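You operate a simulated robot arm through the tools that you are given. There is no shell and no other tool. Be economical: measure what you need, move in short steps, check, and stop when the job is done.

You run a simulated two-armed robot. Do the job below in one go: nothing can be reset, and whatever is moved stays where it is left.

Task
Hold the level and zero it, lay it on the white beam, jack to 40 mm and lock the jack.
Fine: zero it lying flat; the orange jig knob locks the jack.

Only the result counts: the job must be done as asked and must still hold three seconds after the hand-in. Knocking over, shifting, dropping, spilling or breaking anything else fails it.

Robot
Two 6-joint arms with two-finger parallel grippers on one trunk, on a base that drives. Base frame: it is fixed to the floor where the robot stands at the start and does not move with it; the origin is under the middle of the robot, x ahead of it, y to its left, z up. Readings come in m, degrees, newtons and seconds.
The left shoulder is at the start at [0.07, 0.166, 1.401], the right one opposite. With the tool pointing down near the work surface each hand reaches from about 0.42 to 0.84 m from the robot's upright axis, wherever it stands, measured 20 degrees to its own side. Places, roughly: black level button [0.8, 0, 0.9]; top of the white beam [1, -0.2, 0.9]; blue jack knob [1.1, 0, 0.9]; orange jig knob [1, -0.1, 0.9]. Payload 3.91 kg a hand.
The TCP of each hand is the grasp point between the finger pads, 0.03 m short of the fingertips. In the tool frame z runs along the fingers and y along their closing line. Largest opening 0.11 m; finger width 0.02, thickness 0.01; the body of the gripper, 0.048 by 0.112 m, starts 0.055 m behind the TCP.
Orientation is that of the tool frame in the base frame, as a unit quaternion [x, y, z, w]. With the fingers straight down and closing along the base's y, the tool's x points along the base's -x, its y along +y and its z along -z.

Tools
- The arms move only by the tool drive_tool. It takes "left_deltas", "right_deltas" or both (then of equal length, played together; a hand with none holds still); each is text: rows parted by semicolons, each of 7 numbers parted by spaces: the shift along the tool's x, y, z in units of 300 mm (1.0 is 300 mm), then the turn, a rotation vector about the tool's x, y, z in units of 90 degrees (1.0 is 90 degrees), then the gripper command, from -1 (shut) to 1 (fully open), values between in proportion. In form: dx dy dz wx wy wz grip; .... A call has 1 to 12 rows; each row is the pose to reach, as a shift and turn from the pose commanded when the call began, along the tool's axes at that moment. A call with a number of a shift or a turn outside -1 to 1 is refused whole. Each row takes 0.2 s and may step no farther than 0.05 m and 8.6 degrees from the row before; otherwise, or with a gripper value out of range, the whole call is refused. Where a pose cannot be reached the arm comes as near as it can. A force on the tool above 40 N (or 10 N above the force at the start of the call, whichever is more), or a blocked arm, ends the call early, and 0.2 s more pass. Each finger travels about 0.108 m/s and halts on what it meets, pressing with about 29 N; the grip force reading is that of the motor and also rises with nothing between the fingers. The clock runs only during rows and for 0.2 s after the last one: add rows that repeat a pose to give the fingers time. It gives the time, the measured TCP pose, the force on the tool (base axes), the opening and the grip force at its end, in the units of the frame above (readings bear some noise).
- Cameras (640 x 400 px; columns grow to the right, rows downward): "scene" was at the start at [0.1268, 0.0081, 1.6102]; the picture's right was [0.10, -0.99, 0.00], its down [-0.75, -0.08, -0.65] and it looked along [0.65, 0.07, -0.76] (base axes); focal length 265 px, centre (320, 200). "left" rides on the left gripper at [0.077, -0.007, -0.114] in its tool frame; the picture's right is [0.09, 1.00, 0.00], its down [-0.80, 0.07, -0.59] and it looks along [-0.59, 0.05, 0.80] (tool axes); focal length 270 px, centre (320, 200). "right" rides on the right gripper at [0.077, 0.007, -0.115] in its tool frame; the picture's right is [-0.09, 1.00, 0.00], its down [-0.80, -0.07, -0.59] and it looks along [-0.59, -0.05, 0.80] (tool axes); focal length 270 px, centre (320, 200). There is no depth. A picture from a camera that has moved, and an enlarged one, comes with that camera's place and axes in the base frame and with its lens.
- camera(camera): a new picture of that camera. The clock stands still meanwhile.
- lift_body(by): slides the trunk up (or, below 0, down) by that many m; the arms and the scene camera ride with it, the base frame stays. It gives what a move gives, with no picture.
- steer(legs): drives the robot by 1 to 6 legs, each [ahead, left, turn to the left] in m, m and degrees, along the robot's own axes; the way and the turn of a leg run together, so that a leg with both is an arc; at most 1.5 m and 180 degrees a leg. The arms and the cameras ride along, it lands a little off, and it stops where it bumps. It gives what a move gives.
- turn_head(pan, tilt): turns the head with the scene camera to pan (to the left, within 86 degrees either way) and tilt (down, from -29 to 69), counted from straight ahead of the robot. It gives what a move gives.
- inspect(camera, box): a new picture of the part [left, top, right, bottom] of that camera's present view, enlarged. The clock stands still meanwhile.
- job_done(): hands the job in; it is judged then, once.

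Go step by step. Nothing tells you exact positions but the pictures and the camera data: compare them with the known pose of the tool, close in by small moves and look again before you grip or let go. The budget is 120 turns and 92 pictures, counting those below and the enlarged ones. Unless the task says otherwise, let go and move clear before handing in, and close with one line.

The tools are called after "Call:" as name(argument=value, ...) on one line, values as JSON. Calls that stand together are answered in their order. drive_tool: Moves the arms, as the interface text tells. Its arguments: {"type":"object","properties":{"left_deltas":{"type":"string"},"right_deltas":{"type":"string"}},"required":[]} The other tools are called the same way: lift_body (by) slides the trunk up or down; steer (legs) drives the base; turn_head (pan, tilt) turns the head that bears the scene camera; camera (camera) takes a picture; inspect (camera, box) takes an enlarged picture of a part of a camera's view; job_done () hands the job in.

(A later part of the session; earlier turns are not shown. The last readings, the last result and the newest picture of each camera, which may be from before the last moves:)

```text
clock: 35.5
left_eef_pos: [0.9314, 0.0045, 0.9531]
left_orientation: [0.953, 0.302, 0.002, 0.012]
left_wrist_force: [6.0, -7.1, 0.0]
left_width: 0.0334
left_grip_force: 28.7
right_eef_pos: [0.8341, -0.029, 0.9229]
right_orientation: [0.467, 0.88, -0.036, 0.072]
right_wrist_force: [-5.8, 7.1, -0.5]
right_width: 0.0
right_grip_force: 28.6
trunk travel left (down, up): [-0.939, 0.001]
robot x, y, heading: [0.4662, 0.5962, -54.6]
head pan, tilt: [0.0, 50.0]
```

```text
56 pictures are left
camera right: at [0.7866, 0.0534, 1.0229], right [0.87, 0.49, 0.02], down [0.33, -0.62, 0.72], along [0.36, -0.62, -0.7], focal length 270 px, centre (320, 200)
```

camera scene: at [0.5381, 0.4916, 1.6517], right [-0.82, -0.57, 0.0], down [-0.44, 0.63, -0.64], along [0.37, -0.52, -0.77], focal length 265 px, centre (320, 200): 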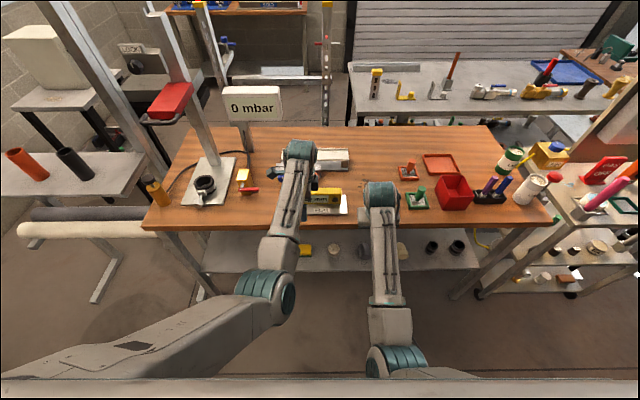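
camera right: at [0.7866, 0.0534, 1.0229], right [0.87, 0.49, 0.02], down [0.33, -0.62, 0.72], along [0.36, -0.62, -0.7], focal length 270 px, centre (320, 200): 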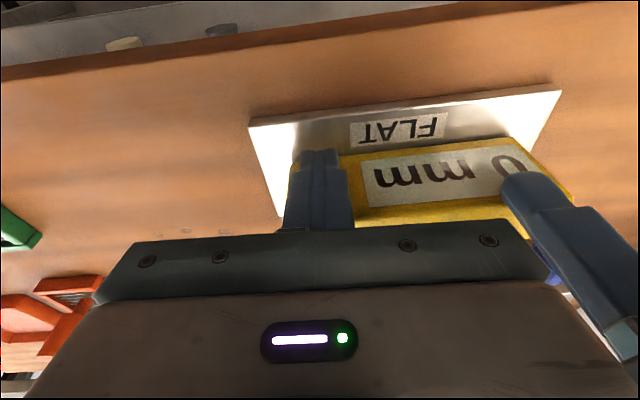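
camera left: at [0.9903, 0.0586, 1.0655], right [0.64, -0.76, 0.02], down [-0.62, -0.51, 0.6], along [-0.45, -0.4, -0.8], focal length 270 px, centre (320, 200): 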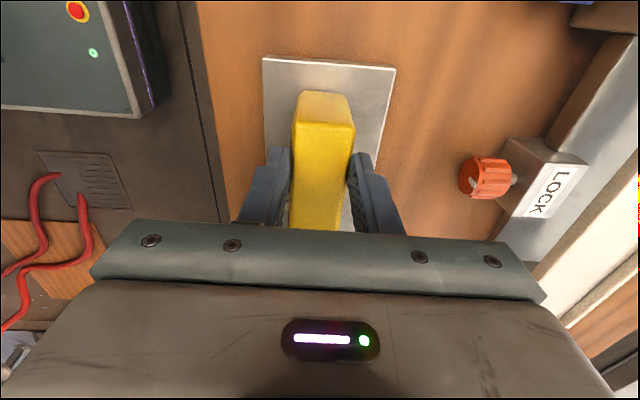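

Contact with ~9 N. Backing off to read the display.

Call:
drive_tool(right_deltas="0.05 0 -0.008 0 0 0 -1;0.1 0 -0.016 0 0 0 -1;0.1 0 -0.016 0 0 0 -1")

Call:
inspect(camera="right", box=[220, 60, 640, 280])

Call:
inspect(camera="scene", box=[280, 180, 360, 230])

```text
clock: 36.4
left_eef_pos: [0.9318, 0.0069, 0.9513]
left_orientation: [0.953, 0.302, 0.002, 0.012]
left_wrist_force: [-2.0, 0.5, 2.5]
left_width: 0.0333
left_grip_force: 29.1
right_eef_pos: [0.8182, -0.0039, 0.9238]
right_orientation: [0.467, 0.88, -0.037, 0.073]
right_wrist_force: [-0.8, -0.2, -0.2]
right_width: 0.0
right_grip_force: 29.0
trunk travel left (down, up): [-0.939, 0.001]
robot x, y, heading: [0.4616, 0.6001, -55.0]
head pan, tilt: [0.0, 50.0]
```

```text
1.52 times, centred on (430, 170) of right
camera zoom: at [0.769, 0.0785, 1.0228], right [0.87, 0.49, 0.02], down [0.33, -0.61, 0.72], along [0.36, -0.62, -0.7], focal length 412 px, centre (152, 246)
```

zoom: 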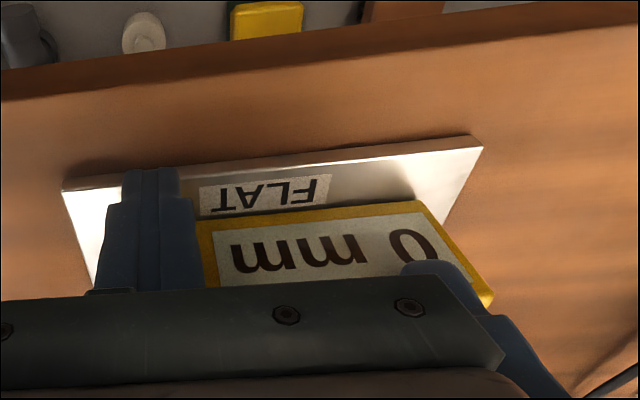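

```text
8.00 times, centred on (320, 205) of scene
camera zoom: at [0.5351, 0.4957, 1.6522], right [-0.82, -0.57, 0.0], down [-0.44, 0.63, -0.64], along [0.37, -0.53, -0.77], focal length 2120 px, centre (320, 160)
```

zoom: 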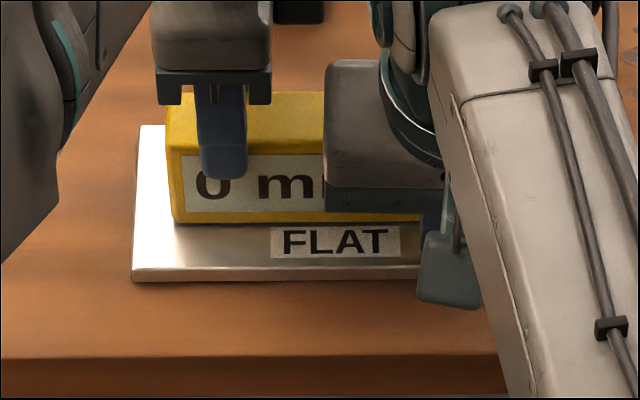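

Display now reads 0 mm — zeroed. Withdraw the right hand back, right and up, out of the way.

Call:
drive_tool(right_deltas="0.14 0 -0.023 0 0 0 -1;0.165 -0.11 -0.1 0 0.02 0 -1;0.19 -0.23 -0.17 0 0.04 0 -1;0.22 -0.35 -0.24 0 0.06 0 -0.6;0.25 -0.48 -0.31 0 0.08 0 -0.3;0.274 -0.6 -0.383 0 0.1 0 0;0.274 -0.6 -0.383 0 0.1 0 0")

Call:
inspect(camera="scene", box=[260, 130, 380, 230])

```text
clock: 38.0
left_eef_pos: [0.9323, 0.0059, 0.951]
left_orientation: [0.953, 0.302, 0.002, 0.012]
left_wrist_force: [-0.6, -1.1, 0.5]
left_width: 0.0333
left_grip_force: 28.7
right_eef_pos: [0.6136, -0.0236, 1.023]
right_orientation: [0.468, 0.884, 0.0, 0.004]
right_wrist_force: [-0.7, 0.4, -0.8]
right_width: 0.0551
right_grip_force: 0.1
trunk travel left (down, up): [-0.939, 0.001]
robot x, y, heading: [0.4619, 0.5973, -55.1]
head pan, tilt: [0.0, 50.0]
```

```text
4.00 times, centred on (320, 180) of scene
camera zoom: at [0.5365, 0.4956, 1.6521], right [-0.82, -0.57, 0.0], down [-0.44, 0.63, -0.64], along [0.37, -0.53, -0.77], focal length 1060 px, centre (320, 280)
```

zoom: 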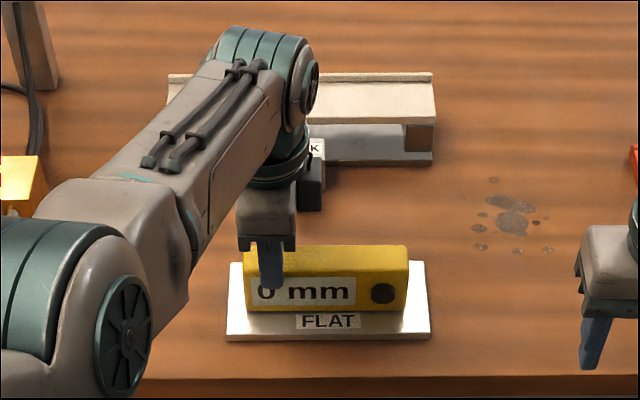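

The grip is high and off-centre. I'll release, rise, drive 0.08 m closer and re-grip the level at its middle, deeper.

Call:
drive_tool(left_deltas="0 0 0 0 0 0 0;0 0 0 0 0 0 1;0 0 0 0 0 0 1;0 0 0 0 0 0 1;0 0 0 0 0 0 1;0 0 -0.12 0 0 0 1;0 0 -0.24 0 0 0 1;0 0 -0.3 0 0 0 1;0 0 -0.3 0 0 0 1")

Call:
camera(camera="left")

```text
clock: 40.0
left_eef_pos: [0.9333, 0.0094, 1.0427]
left_orientation: [0.953, 0.302, 0.0, 0.011]
left_wrist_force: [0.1, -0.3, -1.2]
left_width: 0.11
left_grip_force: 0.0
right_eef_pos: [0.6148, -0.0245, 1.0222]
right_orientation: [0.468, 0.884, 0.0, 0.004]
right_wrist_force: [0.3, 0.0, -0.1]
right_width: 0.0548
right_grip_force: 0.1
trunk travel left (down, up): [-0.939, 0.001]
robot x, y, heading: [0.4622, 0.6024, -54.9]
head pan, tilt: [0.0, 50.0]
```

```text
52 pictures are left
camera left: at [0.9907, 0.0617, 1.1571], right [0.64, -0.76, 0.02], down [-0.62, -0.51, 0.6], along [-0.45, -0.4, -0.8], focal length 270 px, centre (320, 200)
```

left: 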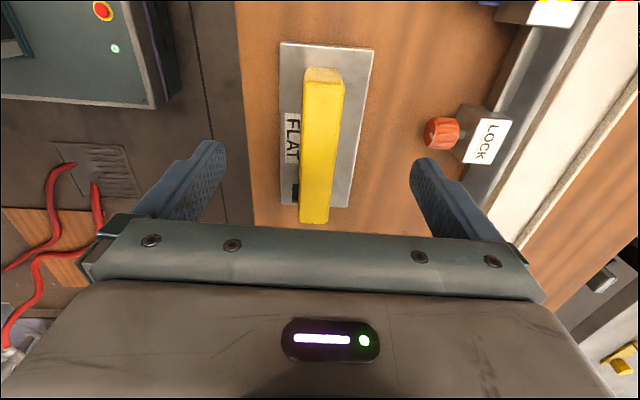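

Drive 7 cm closer, then re-centre the left hand over the level.

Call:
steer(legs=[[0.07, 0, 0]])

Call:
drive_tool(left_deltas="-0.04 -0.06 0 0 0 0 1;-0.08 -0.12 0 0 0 0 1;-0.12 -0.18 0 0 0 0 1;-0.15 -0.23 0 0 0 0 1;-0.15 -0.23 0 0 0 0 1")

Call:
camera(camera="left")

Call:
inspect(camera="scene", box=[240, 145, 400, 245])

```text
clock: 41.0
left_eef_pos: [0.9684, -0.0405, 1.0491]
left_orientation: [0.953, 0.301, 0.003, 0.016]
left_wrist_force: [-0.3, 0.6, 0.6]
left_width: 0.1099
left_grip_force: 0.1
right_eef_pos: [0.6492, -0.0744, 1.0281]
right_orientation: [0.468, 0.884, -0.001, 0.007]
right_wrist_force: [-0.3, 0.1, 0.7]
right_width: 0.0552
right_grip_force: 0.0
trunk travel left (down, up): [-0.939, 0.001]
robot x, y, heading: [0.4999, 0.5433, -55.3]
head pan, tilt: [0.0, 50.0]
```

```text
clock: 42.2
left_eef_pos: [0.916, -0.0147, 1.0517]
left_orientation: [0.95, 0.31, 0.014, 0.02]
left_wrist_force: [-0.5, 0.4, 0.2]
left_width: 0.11
left_grip_force: 0.0
right_eef_pos: [0.6529, -0.0787, 1.0236]
right_orientation: [0.468, 0.884, 0.0, 0.005]
right_wrist_force: [0.0, -0.1, -0.5]
right_width: 0.055
right_grip_force: 0.0
trunk travel left (down, up): [-0.939, 0.001]
robot x, y, heading: [0.5019, 0.5402, -54.9]
head pan, tilt: [0.0, 50.0]
```

```text
51 pictures are left
camera left: at [0.9706, 0.0395, 1.1662], right [0.66, -0.75, 0.05], down [-0.63, -0.51, 0.59], along [-0.42, -0.41, -0.81], focal length 270 px, centre (320, 200)
```

left: 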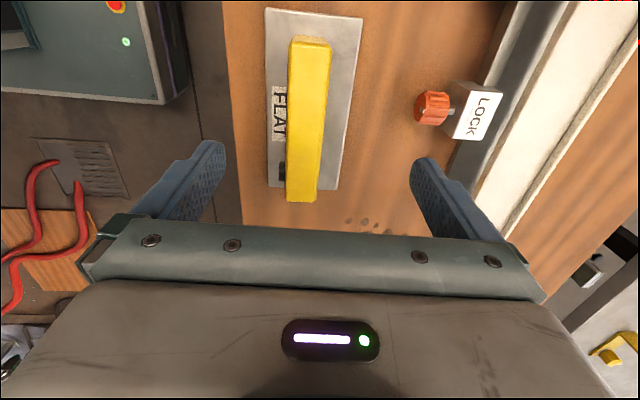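

```text
4.00 times, centred on (320, 195) of scene
camera zoom: at [0.5743, 0.441, 1.6524], right [-0.82, -0.58, 0.0], down [-0.44, 0.63, -0.64], along [0.37, -0.53, -0.77], focal length 1060 px, centre (320, 220)
```

zoom: 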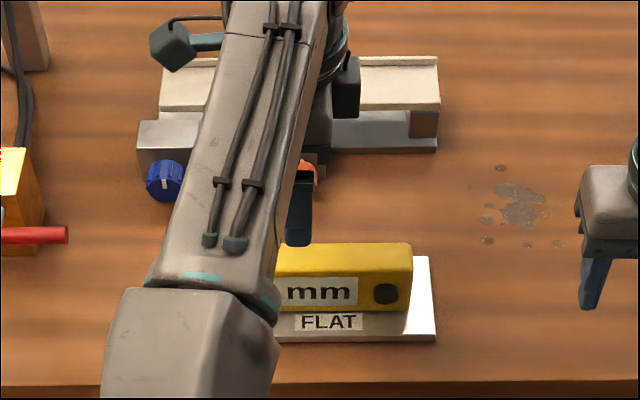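

Level centre is ~1.5 cm right and 0.7 cm nearer than the hand. Correct, straighten, descend, then grip.

Call:
drive_tool(left_deltas="-0.055 -0.022 0 0.029 -0.01 0.012 1;-0.055 -0.022 0.1 0.029 -0.01 0.012 1;-0.055 -0.022 0.2 0.029 -0.01 0.012 1;-0.055 -0.022 0.3 0.029 -0.01 0.012 1;-0.055 -0.022 0.41 0.029 -0.01 0.012 1;-0.055 -0.022 0.41 0.029 -0.01 0.012 1")

Call:
camera(camera="left")

```text
clock: 43.6
left_eef_pos: [0.8752, -0.0225, 0.9194]
left_orientation: [0.956, 0.293, -0.014, -0.008]
left_wrist_force: [-1.0, 0.3, 0.3]
left_width: 0.1101
left_grip_force: 0.1
left hand out of reach, approached as far as the arm can: row 1
right_eef_pos: [0.6531, -0.0783, 1.0231]
right_orientation: [0.467, 0.884, 0.001, 0.003]
right_wrist_force: [0.6, -0.3, 0.0]
right_width: 0.0552
right_grip_force: 0.0
trunk travel left (down, up): [-0.939, 0.001]
robot x, y, heading: [0.5071, 0.5461, -55.1]
head pan, tilt: [0.0, 50.0]
```

```text
49 pictures are left
camera left: at [0.939, 0.025, 1.0321], right [0.63, -0.78, -0.03], down [-0.61, -0.51, 0.61], along [-0.49, -0.37, -0.79], focal length 270 px, centre (320, 200)
```

left: 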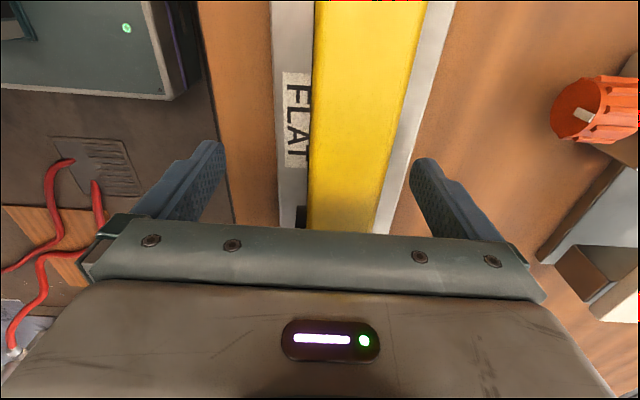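

The level lies 1 cm ahead of the finger centre. Shift, then close.

Call:
drive_tool(left_deltas="0.037 0.017 0 -0.008 0.006 -0.005 1;0.075 0.033 0 -0.015 0.013 -0.01 1;0.075 0.033 0 -0.015 0.013 -0.01 0.2;0.075 0.033 0 -0.015 0.013 -0.01 -0.2;0.075 0.033 0 -0.015 0.013 -0.01 -0.5;0.075 0.033 0 -0.015 0.013 -0.01 -1;0.075 0.033 0 -0.015 0.013 -0.01 -1;0.075 0.033 0 -0.015 0.013 -0.01 -1")

Call:
camera(camera="left")

Call:
inspect(camera="scene", box=[240, 145, 400, 245])

```text
clock: 45.4
left_eef_pos: [0.903, -0.0187, 0.9183]
left_orientation: [0.954, 0.3, 0.0, 0.001]
left_wrist_force: [0.3, -0.4, 1.2]
left_width: 0.0341
left_grip_force: 29.1
right_eef_pos: [0.6526, -0.0792, 1.0219]
right_orientation: [0.468, 0.884, 0.0, 0.004]
right_wrist_force: [-0.1, 0.4, -0.3]
right_width: 0.0548
right_grip_force: 0.1
trunk travel left (down, up): [-0.939, 0.001]
robot x, y, heading: [0.5036, 0.5442, -55.0]
head pan, tilt: [0.0, 50.0]
```

```text
48 pictures are left
camera left: at [0.9611, 0.0308, 1.0334], right [0.64, -0.77, 0.0], down [-0.62, -0.52, 0.59], along [-0.45, -0.38, -0.8], focal length 270 px, centre (320, 200)
```

left: 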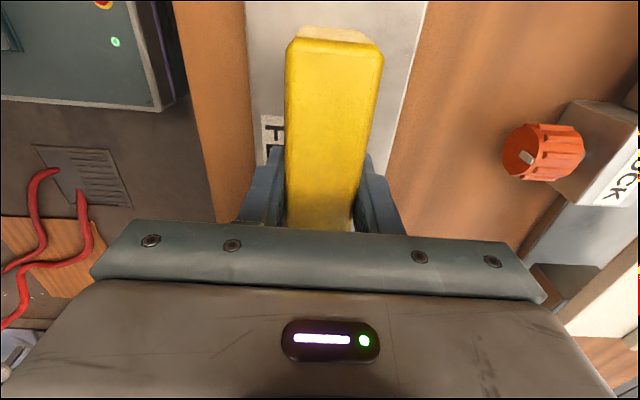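

```text
4.00 times, centred on (320, 195) of scene
camera zoom: at [0.5749, 0.4392, 1.6522], right [-0.82, -0.58, 0.0], down [-0.44, 0.63, -0.64], along [0.37, -0.53, -0.77], focal length 1060 px, centre (320, 220)
```

zoom: 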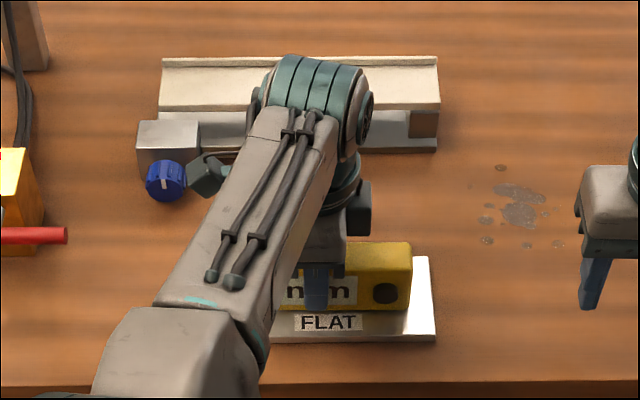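

Level is gripped near its middle. Lift it 8 cm and check.

Call:
drive_tool(left_deltas="0 0 -0.08 0 0 0 -1;0 0 -0.16 0 0 0 -1;0 0 -0.24 0 0 0 -1;0 0 -0.27 0 0 0 -1;0 0 -0.27 0 0 0 -1")

Call:
camera(camera="scene")

```text
clock: 46.6
left_eef_pos: [0.904, -0.0192, 0.9977]
left_orientation: [0.954, 0.3, 0.0, 0.0]
left_wrist_force: [0.3, -0.4, -1.5]
left_width: 0.0336
left_grip_force: 29.3
right_eef_pos: [0.6548, -0.0796, 1.0219]
right_orientation: [0.468, 0.884, 0.0, 0.004]
right_wrist_force: [-0.1, 0.0, -0.2]
right_width: 0.055
right_grip_force: 0.2
trunk travel left (down, up): [-0.939, 0.001]
robot x, y, heading: [0.5019, 0.5429, -54.9]
head pan, tilt: [0.0, 50.0]
```

```text
46 pictures are left
camera scene: at [0.5753, 0.439, 1.6521], right [-0.82, -0.58, 0.0], down [-0.44, 0.63, -0.64], along [0.37, -0.53, -0.77], focal length 265 px, centre (320, 200)
```

scene: 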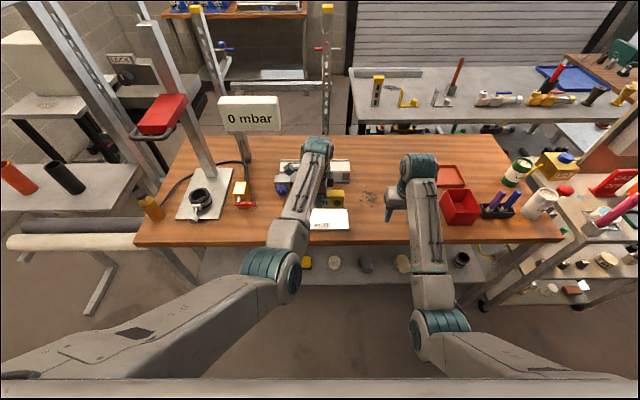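

Level is lifted. Drive forward 0.18 m toward the beam.

Call:
steer(legs=[[0.18, 0.015, 0]])

Call:
camera(camera="left")

Call:
inspect(camera="scene", box=[240, 155, 400, 275])

```text
clock: 48.1
left_eef_pos: [1.0176, -0.1586, 1.0021]
left_orientation: [0.954, 0.3, 0.001, 0.002]
left_wrist_force: [0.8, -0.3, -2.0]
left_width: 0.0337
left_grip_force: 28.7
right_eef_pos: [0.7674, -0.2174, 1.024]
right_orientation: [0.469, 0.883, -0.001, 0.005]
right_wrist_force: [-0.4, 1.2, -0.2]
right_width: 0.055
right_grip_force: 0.2
trunk travel left (down, up): [-0.939, 0.001]
robot x, y, heading: [0.6204, 0.4013, -55.1]
head pan, tilt: [0.0, 50.0]
```

```text
45 pictures are left
camera left: at [1.0762, -0.1081, 1.1157], right [0.64, -0.77, 0.0], down [-0.62, -0.51, 0.59], along [-0.45, -0.38, -0.8], focal length 270 px, centre (320, 200)
```

left: 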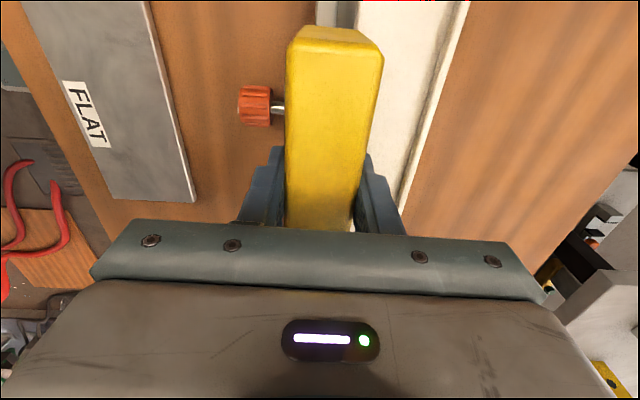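

```text
3.33 times, centred on (320, 215) of scene
camera zoom: at [0.6881, 0.303, 1.6526], right [-0.82, -0.57, 0.0], down [-0.44, 0.63, -0.64], along [0.37, -0.53, -0.76], focal length 883 px, centre (320, 150)
```

zoom: 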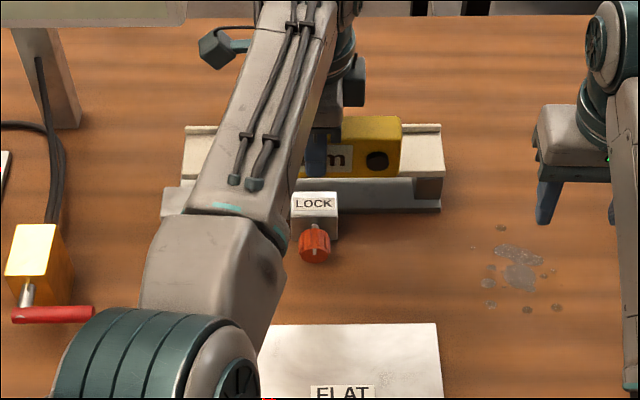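

Hand is 3.4 cm short of the beam's middle. Move forward, lower partway and look.

Call:
drive_tool(left_deltas="0 0.06 0 0 0 0 -1;0 0.113 0 0 0 0 -1;0 0.113 0.06 0 0 0 -1;0 0.113 0.06 0 0 0 -1")

Call:
camera(camera="left")

Call:
inspect(camera="scene", box=[280, 165, 380, 240])

Call:
inspect(camera="right", box=[320, 0, 640, 250])

```text
clock: 49.1
left_eef_pos: [1.0375, -0.1884, 0.9799]
left_orientation: [0.954, 0.299, 0.0, 0.0]
left_wrist_force: [0.3, -0.5, -2.0]
left_width: 0.0335
left_grip_force: 28.6
right_eef_pos: [0.7686, -0.2201, 1.0206]
right_orientation: [0.469, 0.883, 0.001, 0.003]
right_wrist_force: [0.3, -0.4, -0.5]
right_width: 0.0551
right_grip_force: 0.1
trunk travel left (down, up): [-0.939, 0.001]
robot x, y, heading: [0.6176, 0.405, -55.0]
head pan, tilt: [0.0, 50.0]
```

```text
43 pictures are left
camera left: at [1.0968, -0.1388, 1.0959], right [0.64, -0.77, 0.0], down [-0.62, -0.52, 0.59], along [-0.46, -0.38, -0.8], focal length 270 px, centre (320, 200)
```

left: 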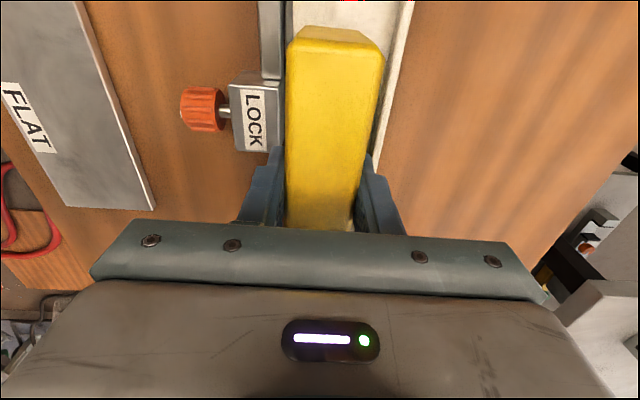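

```text
5.33 times, centred on (330, 202) of scene
camera zoom: at [0.6915, 0.2986, 1.6521], right [-0.82, -0.57, 0.0], down [-0.44, 0.63, -0.64], along [0.37, -0.53, -0.77], focal length 1413 px, centre (267, 187)
```

zoom: 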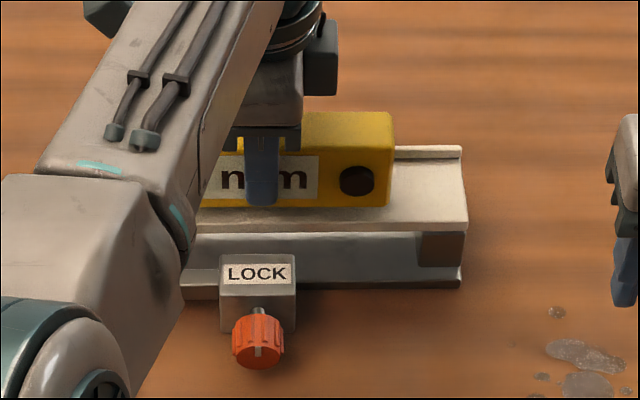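

```text
1.60 times, centred on (480, 125) of right
camera zoom: at [0.7303, -0.1517, 1.135], right [0.87, 0.49, 0.0], down [0.39, -0.7, 0.6], along [0.29, -0.52, -0.8], focal length 432 px, centre (64, 320)
```

zoom: 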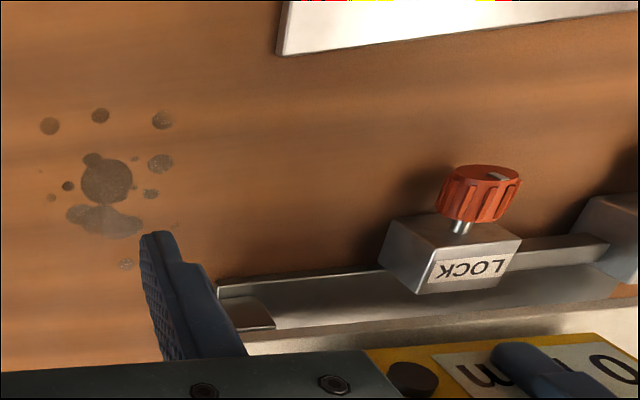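

Level hovers ~1 cm above the beam, centred. Lower until contact.

Call:
drive_tool(left_deltas="0 0 0.015 0 0 0 -1;0 0 0.03 0 0 0 -1;0 0 0.035 0 0 0 -1;0 0 0.035 0 0 0 -1")

Call:
inspect(camera="scene", box=[280, 165, 380, 240])

```text
clock: 50.1
left_eef_pos: [1.037, -0.1883, 0.9697]
left_orientation: [0.954, 0.3, -0.001, 0.001]
left_wrist_force: [-0.3, 0.8, 0.2]
left_width: 0.0337
left_grip_force: 28.9
right_eef_pos: [0.7684, -0.2189, 1.0241]
right_orientation: [0.468, 0.884, 0.0, 0.004]
right_wrist_force: [-0.6, 0.4, 0.3]
right_width: 0.0551
right_grip_force: 0.1
trunk travel left (down, up): [-0.939, 0.001]
robot x, y, heading: [0.6205, 0.4015, -55.0]
head pan, tilt: [0.0, 50.0]
```

```text
5.33 times, centred on (330, 202) of scene
camera zoom: at [0.6912, 0.2991, 1.6522], right [-0.82, -0.57, 0.0], down [-0.44, 0.63, -0.64], along [0.37, -0.53, -0.77], focal length 1413 px, centre (267, 187)
```

zoom: 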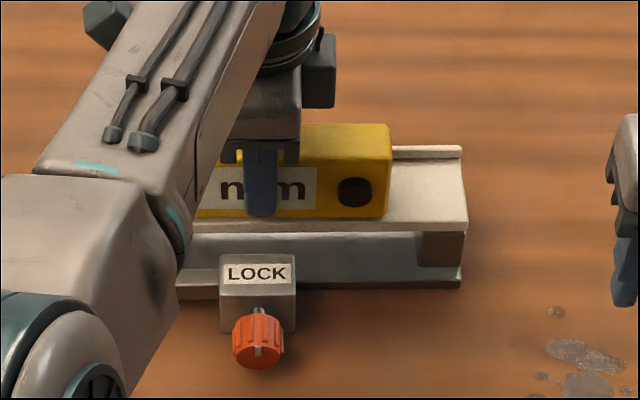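

Weight has transferred to the beam (touching). Lower 1.5 mm more, open slightly and rise.

Call:
drive_tool(left_deltas="0 0 0.005 0 0 0 -1;0 0 0.005 0 0 0 -0.3;0 0 0.005 0 0 0 -0.15;0 0 0.005 0 0 0 -0.15;0 0 -0.05 0 0 0 -0.15;0 0 -0.15 0 0 0 -0.15;0 0 -0.25 0 0 0 -0.15;0 0 -0.25 0 0 0 -0.15")

Call:
inspect(camera="scene", box=[260, 165, 380, 240])

Call:
camera(camera="left")

```text
clock: 51.9
left_eef_pos: [1.0364, -0.1887, 1.0459]
left_orientation: [0.954, 0.3, 0.0, 0.001]
left_wrist_force: [-0.4, 0.4, -0.1]
left_width: 0.0467
left_grip_force: 0.0
right_eef_pos: [0.7679, -0.2206, 1.0221]
right_orientation: [0.469, 0.883, 0.0, 0.004]
right_wrist_force: [-0.6, 0.1, 0.3]
right_width: 0.0552
right_grip_force: 0.1
trunk travel left (down, up): [-0.939, 0.001]
robot x, y, heading: [0.6195, 0.4004, -55.2]
head pan, tilt: [0.0, 50.0]
```

```text
5.33 times, centred on (320, 202) of scene
camera zoom: at [0.6915, 0.2989, 1.6521], right [-0.82, -0.57, 0.0], down [-0.44, 0.63, -0.64], along [0.37, -0.53, -0.77], focal length 1413 px, centre (320, 187)
```

zoom: 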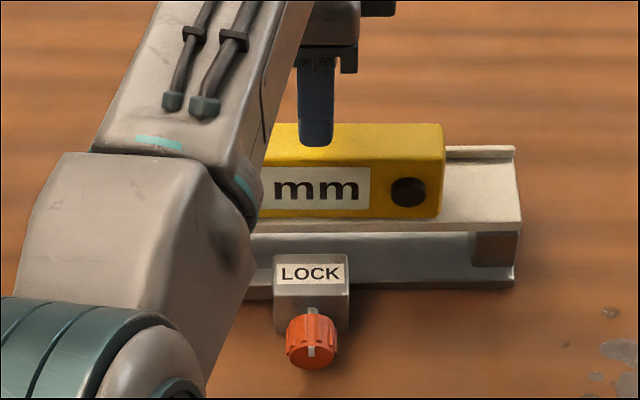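

```text
38 pictures are left
camera left: at [1.0965, -0.1393, 1.1598], right [0.64, -0.77, 0.0], down [-0.62, -0.52, 0.59], along [-0.46, -0.38, -0.8], focal length 270 px, centre (320, 200)
```

left: 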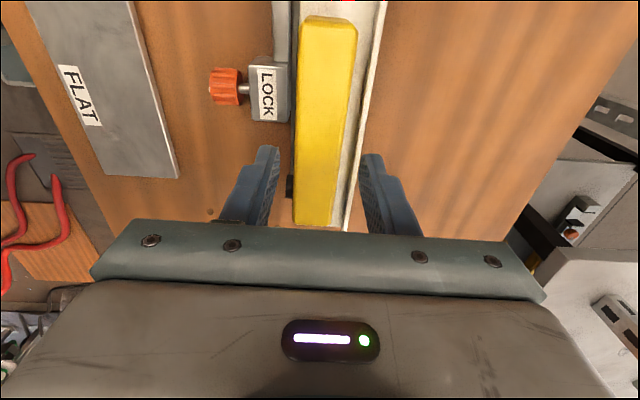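

The level lies on the beam. Now swing the left hand to the blue jack knob: rotate 90°, move back-left above it.

Call:
drive_tool(left_deltas="0.04 -0.05 0 0 0 -0.09 0;0.08 -0.1 0 0 0 -0.18 0.3;0.12 -0.15 0 0 0 -0.27 0.3;0.17 -0.2 0 0 0 -0.36 0.3;0.22 -0.25 0 0 0 -0.45 0.3;0.27 -0.29 0 0 0 -0.54 0.3;0.32 -0.313 0 0 0 -0.63 0.3;0.36 -0.313 0 0 0 -0.72 0.3;0.41 -0.313 0 0 0 -0.81 0.3;0.41 -0.313 0.05 0 0 -0.9 0.3;0.41 -0.313 0.1 0 0 -0.99 0.3;0.41 -0.313 0.15 0 0 -1 0.3")

Call:
camera(camera="left")

Call:
camera(camera="scene")

```text
clock: 54.5
left_eef_pos: [1.0845, -0.0408, 0.9991]
left_orientation: [0.462, 0.887, -0.001, 0.001]
left_wrist_force: [0.4, 0.6, 0.1]
left_width: 0.0719
left_grip_force: 0.1
right_eef_pos: [0.7681, -0.2205, 1.0222]
right_orientation: [0.468, 0.884, 0.0, 0.004]
right_wrist_force: [0.4, 0.1, 0.1]
right_width: 0.0548
right_grip_force: 0.0
trunk travel left (down, up): [-0.939, 0.001]
robot x, y, heading: [0.6193, 0.4041, -55.0]
head pan, tilt: [0.0, 50.0]
```

```text
37 pictures are left
camera left: at [1.0355, 0.0184, 1.1146], right [0.77, 0.64, 0.0], down [0.52, -0.62, 0.6], along [0.38, -0.46, -0.8], focal length 270 px, centre (320, 200)
```

left: 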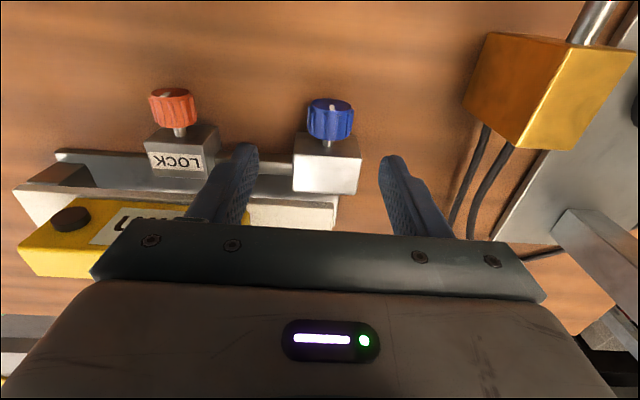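

```text
36 pictures are left
camera scene: at [0.6918, 0.2994, 1.6522], right [-0.82, -0.57, 0.0], down [-0.44, 0.63, -0.64], along [0.37, -0.53, -0.77], focal length 265 px, centre (320, 200)
```

scene: 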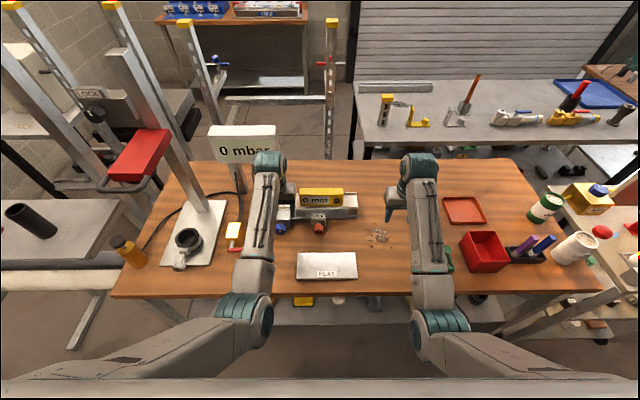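

Display on the beam reads 0 mm; blue knob is at about d=0.655, s=0.873. Lower the hand round the knob and close on it.

Call:
drive_tool(left_deltas="0 0.027 0.06 0 0 0 0.3;0 0.027 0.13 0 0 0 0.3;0 0.027 0.2 0 0 0 0.3;0 0.027 0.264 0 0 0 0.3;0 0.027 0.264 0 0 0 0;0 0.027 0.264 0 0 0 -0.3;0 0.027 0.264 0 0 0 -1;0 0.027 0.264 0 0 0 -1")

Call:
inspect(camera="scene", box=[220, 165, 380, 265])

Call:
inspect(camera="left", box=[100, 0, 540, 240])

```text
clock: 56.3
left_eef_pos: [1.0919, -0.0359, 0.9218]
left_orientation: [0.463, 0.886, 0.0, 0.001]
left_wrist_force: [3.0, 4.1, 0.0]
left_width: 0.0337
left_grip_force: 45.1
right_eef_pos: [0.77, -0.2193, 1.0225]
right_orientation: [0.468, 0.884, 0.0, 0.005]
right_wrist_force: [0.0, 0.2, 0.2]
right_width: 0.0551
right_grip_force: 0.1
trunk travel left (down, up): [-0.939, 0.001]
robot x, y, heading: [0.6213, 0.4018, -54.9]
head pan, tilt: [0.0, 50.0]
```

```text
4.00 times, centred on (300, 215) of scene
camera zoom: at [0.692, 0.3, 1.6522], right [-0.82, -0.57, 0.0], down [-0.44, 0.63, -0.64], along [0.37, -0.53, -0.77], focal length 1060 px, centre (400, 140)
```

zoom: 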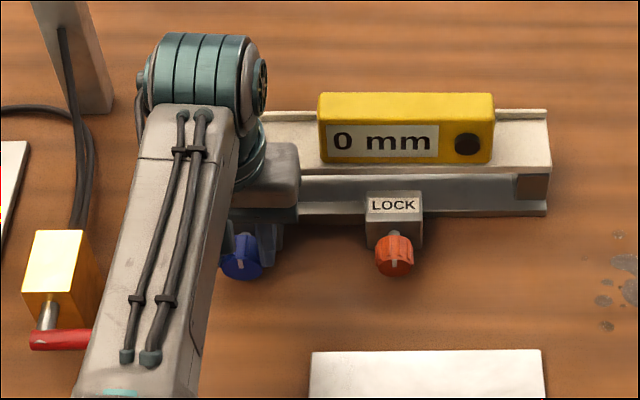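

```text
1.45 times, centred on (320, 120) of left
camera zoom: at [1.0427, 0.0237, 1.0352], right [0.77, 0.64, 0.0], down [0.52, -0.62, 0.6], along [0.38, -0.46, -0.8], focal length 393 px, centre (320, 316)
```

zoom: 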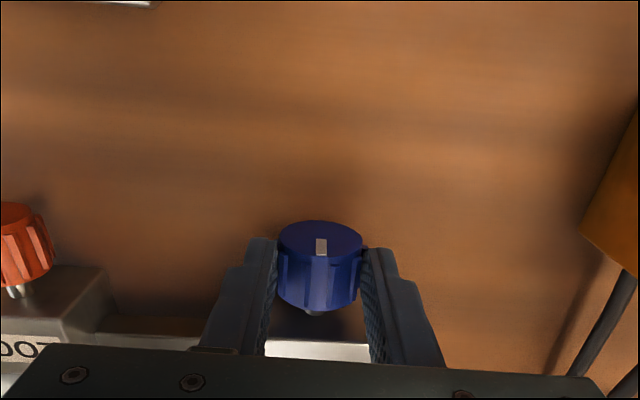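

Knob gripped; its index mark points up. Turn it clockwise by leaning the hand right 24° around the knob axis, then read the display.

Call:
drive_tool(left_deltas="0 -0.012 0.001 -0.089 0 0 -1;0 -0.024 0.003 -0.178 0 0 -1;0 -0.035 0.0075 -0.267 0 0 -1;0 -0.035 0.0075 -0.267 0 0 -1")

Call:
inspect(camera="scene", box=[220, 165, 380, 265])

```text
clock: 57.0
left_eef_pos: [1.0847, -0.0405, 0.92]
left_orientation: [0.458, 0.877, 0.126, 0.066]
left_wrist_force: [-11.9, -5.1, 10.4]
left_width: 0.0336
left_grip_force: 45.0
right_eef_pos: [0.7651, -0.2193, 1.0224]
right_orientation: [0.469, 0.883, 0.002, 0.005]
right_wrist_force: [-0.8, 0.3, -0.1]
right_width: 0.0549
right_grip_force: 0.1
trunk travel left (down, up): [-0.939, 0.001]
robot x, y, heading: [0.6192, 0.4039, -55.1]
head pan, tilt: [0.0, 50.0]
stopped in row 3 (left hand): the force on the tool passed its limit (the readings are from after the stop); the commanded pose is now the measured one
```

```text
4.00 times, centred on (300, 215) of scene
camera zoom: at [0.6862, 0.2984, 1.6524], right [-0.82, -0.57, 0.0], down [-0.44, 0.63, -0.64], along [0.37, -0.53, -0.77], focal length 1060 px, centre (400, 140)
```

zoom: 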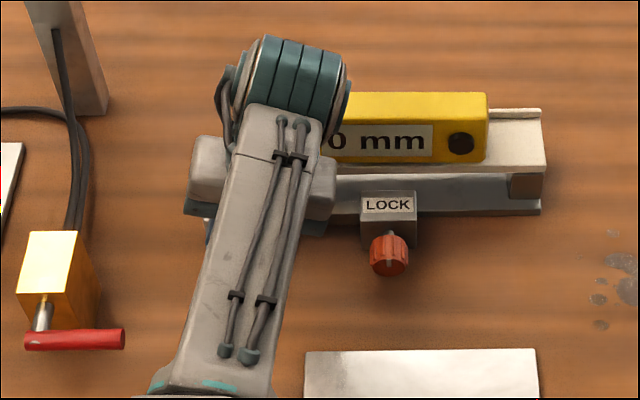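

The turn stopped at ~16° on force and display still seems 0. Check whether the knob itself turned.

Call:
inspect(camera="left", box=[100, 0, 540, 240])

```text
1.45 times, centred on (320, 120) of left
camera zoom: at [1.0089, 0.0001, 1.0281], right [0.73, 0.62, 0.28], down [0.38, -0.71, 0.59], along [0.57, -0.33, -0.76], focal length 393 px, centre (320, 316)
```

zoom: 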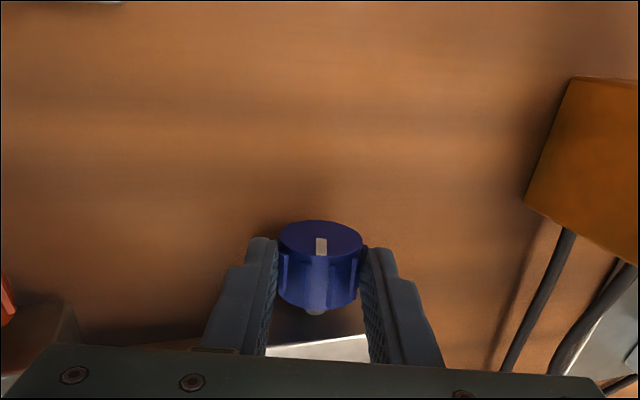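

The knob did turn with the hand (16° clockwise) with no reading change, so try counter-clockwise by 40°.

Call:
drive_tool(left_deltas="0 0.012 0.001 0.089 0 0 -1;0 0.024 0.003 0.178 0 0 -1;0 0.035 0.0075 0.267 0 0 -1;0 0.046 0.013 0.356 0 0 -1;0 0.056 0.02 0.444 0 0 -1;0 0.056 0.02 0.444 0 0 -1")

Call:
inspect(camera="scene", box=[220, 165, 380, 265])

```text
clock: 58.2
left_eef_pos: [1.1048, -0.0255, 0.9251]
left_orientation: [0.453, 0.869, -0.179, -0.086]
left_wrist_force: [1.4, 15.2, 21.5]
left_width: 0.0276
left_grip_force: 45.2
right_eef_pos: [0.7666, -0.2155, 1.025]
right_orientation: [0.468, 0.884, -0.001, 0.007]
right_wrist_force: [0.2, 0.1, -1.2]
right_width: 0.055
right_grip_force: 0.2
trunk travel left (down, up): [-0.939, 0.001]
robot x, y, heading: [0.617, 0.4052, -55.0]
head pan, tilt: [0.0, 50.0]
stopped in row 6 (left hand): the force on the tool passed its limit (the readings are from after the stop); the commanded pose is now the measured one
```

```text
4.00 times, centred on (300, 215) of scene
camera zoom: at [0.6874, 0.3059, 1.6527], right [-0.82, -0.57, 0.0], down [-0.44, 0.62, -0.65], along [0.37, -0.53, -0.76], focal length 1060 px, centre (400, 140)
```

zoom: 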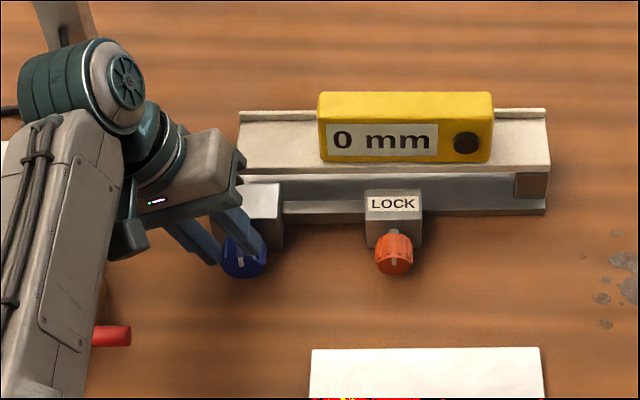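

The hand leaned left 23° but is being squeezed off the knob. Look at the index mark closely.

Call:
inspect(camera="left", box=[220, 100, 420, 240])

Call:
inspect(camera="scene", box=[260, 210, 340, 245])

```text
2.86 times, centred on (320, 170) of left
camera zoom: at [1.0913, 0.0597, 1.0328], right [0.7, 0.59, -0.39], down [0.7, -0.48, 0.53], along [0.13, -0.64, -0.75], focal length 772 px, centre (320, 286)
```

zoom: 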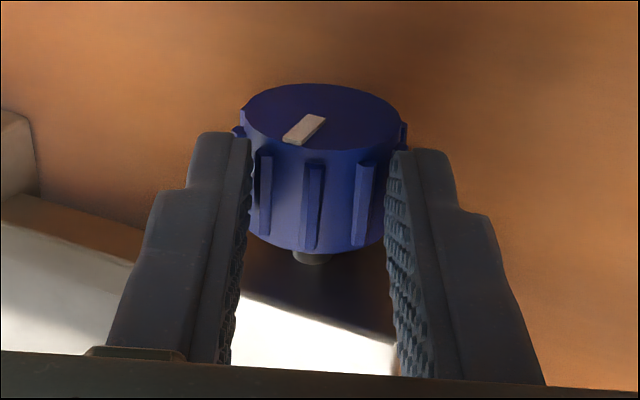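

```text
8.00 times, centred on (300, 228) of scene
camera zoom: at [0.6874, 0.3059, 1.6527], right [-0.82, -0.57, 0.0], down [-0.44, 0.62, -0.65], along [0.37, -0.53, -0.76], focal length 2120 px, centre (480, -20)
```

zoom: 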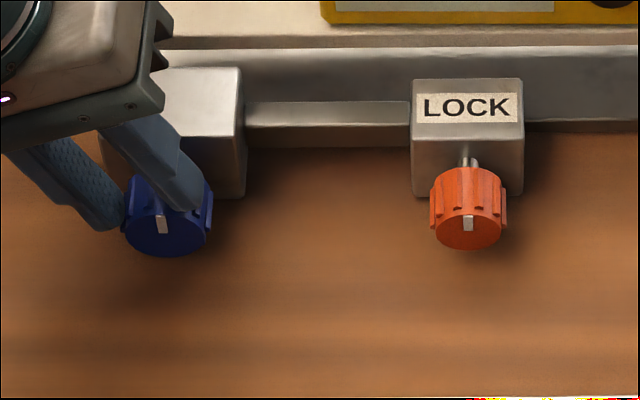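

The knob sits at its counter-clockwise stop, and its axis seems lower (~z 0.889) than assumed. Re-grip slightly deeper at this lean and make a clockwise stroke of ~49° about that axis.

Call:
drive_tool(left_deltas="0 0 0 0 0 0 -0.15;0 0 0.02 0 0 0 -0.15;0 0 0.044 0 0 0 -0.15;0 0 0.044 0 0 0 -1;0 0 0.044 0 0 0 -1;0 -0.011 0.045 -0.078 0 0 -1;0 -0.021 0.047 -0.156 0 0 -1;0 -0.031 0.05 -0.233 0 0 -1;0 -0.041 0.054 -0.311 0 0 -1;0 -0.05 0.06 -0.389 0 0 -1;0 -0.058 0.066 -0.467 0 0 -1;0 -0.065 0.074 -0.544 0 0 -1")

Call:
inspect(camera="scene", box=[220, 165, 380, 265])

Call:
inspect(camera="left", box=[220, 100, 420, 240])

```text
clock: 60.7
left_eef_pos: [1.0867, -0.043, 0.9098]
left_orientation: [0.452, 0.873, 0.162, 0.088]
left_wrist_force: [-23.7, -3.7, 17.2]
left_width: 0.0349
left_grip_force: 44.8
right_eef_pos: [0.7608, -0.2191, 1.0231]
right_orientation: [0.47, 0.883, 0.001, 0.006]
right_wrist_force: [-0.2, 0.2, -0.3]
right_width: 0.0549
right_grip_force: 0.1
trunk travel left (down, up): [-0.939, 0.001]
robot x, y, heading: [0.6182, 0.4011, -55.1]
head pan, tilt: [0.0, 50.0]
stopped in row 12 (left hand): the force on the tool passed its limit (the readings are from after the stop); the commanded pose is now the measured one
```

```text
4.00 times, centred on (300, 215) of scene
camera zoom: at [0.6828, 0.2992, 1.6527], right [-0.82, -0.57, 0.0], down [-0.43, 0.63, -0.64], along [0.37, -0.53, -0.76], focal length 1060 px, centre (400, 140)
```

zoom: 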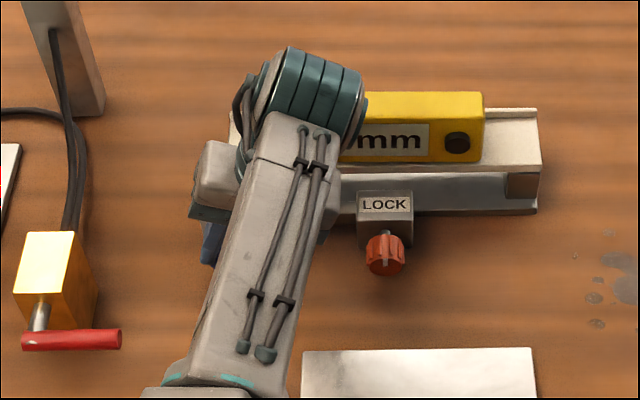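

```text
2.86 times, centred on (320, 170) of left
camera zoom: at [1.0033, -0.0063, 1.0134], right [0.71, 0.61, 0.36], down [0.34, -0.74, 0.59], along [0.62, -0.29, -0.73], focal length 772 px, centre (320, 286)
```

zoom: 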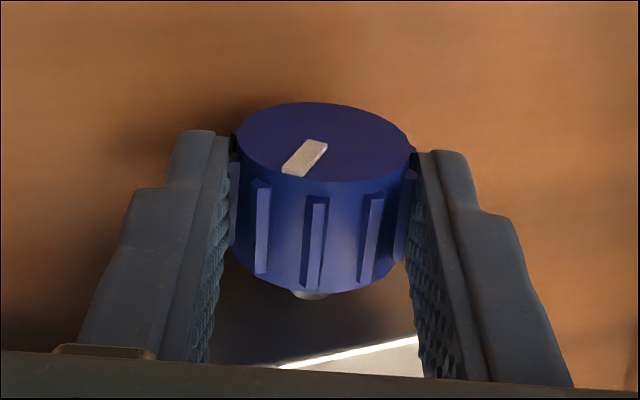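

The knob has turned to about +44°. Open, swing back to the left lean, re-close, and read the display.

Call:
drive_tool(left_deltas="0 0 -0.01 0 0 0 -0.15;0 0 -0.01 0 0 0 -0.15;0 0.012 -0.009 0.086 0 0 -0.15;0 0.023 -0.007 0.171 0 0 -0.15;0 0.034 -0.003 0.257 0 0 -0.15;0 0.044 0.002 0.342 0 0 -0.15;0 0.054 0.009 0.428 0 0 -0.15;0 0.062 0.016 0.511 0 0 -0.15;0 0.062 0.016 0.511 0 0 -0.15;0 0.062 0.016 0.511 0 0 -1;0 0.062 0.016 0.511 0 0 -1")

Call:
inspect(camera="scene", box=[220, 165, 380, 265])

```text
clock: 63.1
left_eef_pos: [1.1045, -0.034, 0.9098]
left_orientation: [0.452, 0.866, -0.193, -0.096]
left_wrist_force: [-8.9, -6.8, 4.5]
left_width: 0.0352
left_grip_force: 45.2
right_eef_pos: [0.764, -0.2211, 1.0229]
right_orientation: [0.471, 0.882, 0.001, 0.005]
right_wrist_force: [0.0, -0.9, -0.8]
right_width: 0.055
right_grip_force: 0.0
trunk travel left (down, up): [-0.939, 0.001]
robot x, y, heading: [0.6196, 0.4048, -55.7]
head pan, tilt: [0.0, 50.0]
```

```text
4.00 times, centred on (300, 215) of scene
camera zoom: at [0.6878, 0.2977, 1.6523], right [-0.82, -0.57, 0.0], down [-0.44, 0.63, -0.64], along [0.37, -0.53, -0.77], focal length 1060 px, centre (400, 140)
```

zoom: 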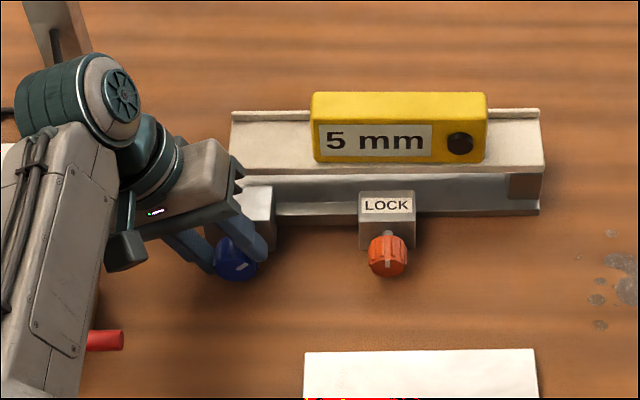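

5 mm after ~45–50°: roughly 9–10° per mm, so about one full turn total. Do clockwise stroke 2 (41°) with return in one call.

Call:
drive_tool(left_deltas="0 -0.017 0.001 -0.091 0 0 -1;0 -0.028 0.003 -0.182 0 0 -1;0 -0.038 0.007 -0.273 0 0 -1;0 -0.048 0.012 -0.364 0 0 -1;0 -0.056 0.019 -0.456 0 0 -1;0 -0.056 0.019 -0.456 0 0 -1;0 -0.056 0.015 -0.456 0 0 -0.12;0 -0.048 0.012 -0.364 0 0 -0.12;0 -0.038 0.007 -0.273 0 0 -0.12;0 -0.028 0.003 -0.182 0 0 -0.12;0 -0.017 0.001 -0.091 0 0 -0.12;0 -0.006 0 0 0 0 -0.12")

Call:
inspect(camera="scene", box=[220, 165, 380, 265])

```text
clock: 65.7
left_eef_pos: [1.1054, -0.0325, 0.9086]
left_orientation: [0.451, 0.866, -0.194, -0.098]
left_wrist_force: [0.3, 0.5, 0.4]
left_width: 0.0484
left_grip_force: 0.1
right_eef_pos: [0.7673, -0.2185, 1.0226]
right_orientation: [0.47, 0.883, 0.0, 0.004]
right_wrist_force: [0.3, 0.4, 0.7]
right_width: 0.0547
right_grip_force: 0.0
trunk travel left (down, up): [-0.939, 0.001]
robot x, y, heading: [0.6194, 0.4024, -55.4]
head pan, tilt: [0.0, 50.0]
```

```text
4.00 times, centred on (300, 215) of scene
camera zoom: at [0.6921, 0.2996, 1.6522], right [-0.82, -0.57, 0.0], down [-0.44, 0.63, -0.64], along [0.37, -0.53, -0.77], focal length 1060 px, centre (400, 140)
```

zoom: 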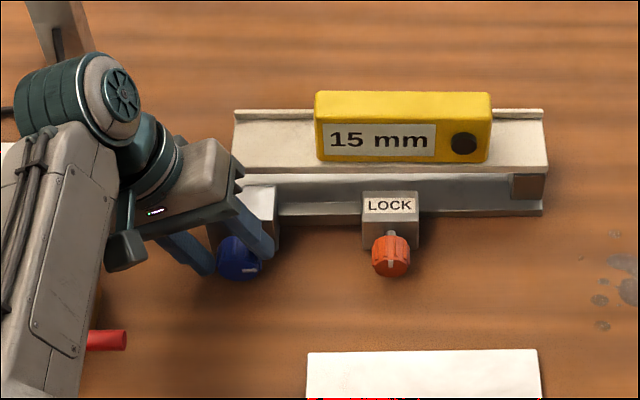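

15 mm now; the stroke works well. Repeat.

Call:
drive_tool(left_deltas="0 0 0 0 0 0 -1;0 -0.011 0.001 -0.091 0 0 -1;0 -0.022 0.003 -0.182 0 0 -1;0 -0.032 0.007 -0.273 0 0 -1;0 -0.042 0.012 -0.364 0 0 -1;0 -0.05 0.019 -0.456 0 0 -1;0 -0.05 0.015 -0.456 0 0 -0.12;0 -0.042 0.012 -0.364 0 0 -0.12;0 -0.032 0.007 -0.273 0 0 -0.12;0 -0.022 0.003 -0.182 0 0 -0.12;0 -0.011 0.001 -0.091 0 0 -0.12;0 0 0 0 0 0 -0.12")

Call:
inspect(camera="scene", box=[220, 165, 380, 265])

```text
clock: 68.3
left_eef_pos: [1.1063, -0.0328, 0.9096]
left_orientation: [0.451, 0.866, -0.194, -0.096]
left_wrist_force: [0.1, -0.5, -0.2]
left_width: 0.0482
left_grip_force: 0.1
right_eef_pos: [0.7671, -0.2198, 1.022]
right_orientation: [0.47, 0.883, 0.001, 0.004]
right_wrist_force: [1.3, -0.2, -0.1]
right_width: 0.0551
right_grip_force: 0.1
trunk travel left (down, up): [-0.939, 0.001]
robot x, y, heading: [0.6194, 0.4058, -55.3]
head pan, tilt: [0.0, 50.0]
```

```text
4.00 times, centred on (300, 215) of scene
camera zoom: at [0.6919, 0.2994, 1.6522], right [-0.82, -0.57, 0.0], down [-0.44, 0.63, -0.64], along [0.37, -0.53, -0.77], focal length 1060 px, centre (400, 140)
```

zoom: 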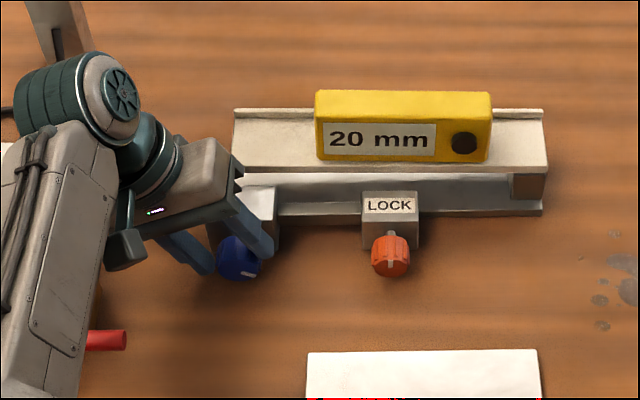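

20 mm. Another stroke.

Call:
drive_tool(left_deltas="0 0 0 0 0 0 -1;0 -0.011 0.001 -0.091 0 0 -1;0 -0.022 0.003 -0.182 0 0 -1;0 -0.032 0.007 -0.273 0 0 -1;0 -0.042 0.012 -0.364 0 0 -1;0 -0.05 0.019 -0.456 0 0 -1;0 -0.05 0.015 -0.456 0 0 -0.12;0 -0.042 0.012 -0.364 0 0 -0.12;0 -0.032 0.007 -0.273 0 0 -0.12;0 -0.022 0.003 -0.182 0 0 -0.12;0 -0.011 0.001 -0.091 0 0 -0.12;0 0 0 0 0 0 -0.12")

Call:
inspect(camera="scene", box=[260, 175, 360, 250])

```text
clock: 70.9
left_eef_pos: [1.1051, -0.0319, 0.9093]
left_orientation: [0.452, 0.866, -0.193, -0.097]
left_wrist_force: [0.6, 0.1, 0.4]
left_width: 0.0486
left_grip_force: 0.1
right_eef_pos: [0.7664, -0.2202, 1.0225]
right_orientation: [0.47, 0.883, -0.001, 0.004]
right_wrist_force: [0.3, -0.9, 0.0]
right_width: 0.0549
right_grip_force: 0.1
trunk travel left (down, up): [-0.939, 0.001]
robot x, y, heading: [0.6193, 0.4005, -55.3]
head pan, tilt: [0.0, 50.0]
```

```text
5.33 times, centred on (310, 212) of scene
camera zoom: at [0.6919, 0.2995, 1.6522], right [-0.82, -0.57, 0.0], down [-0.44, 0.63, -0.64], along [0.37, -0.53, -0.77], focal length 1413 px, centre (373, 133)
```

zoom: 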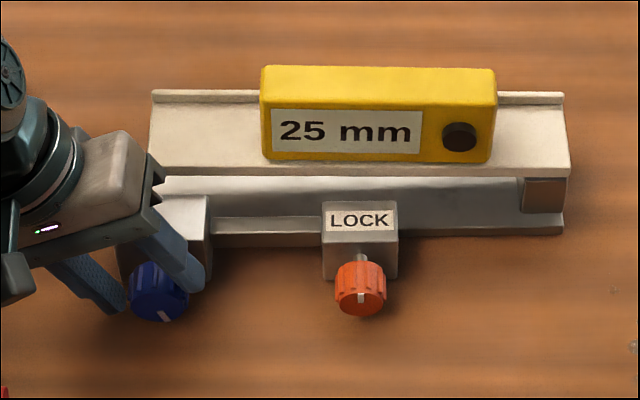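

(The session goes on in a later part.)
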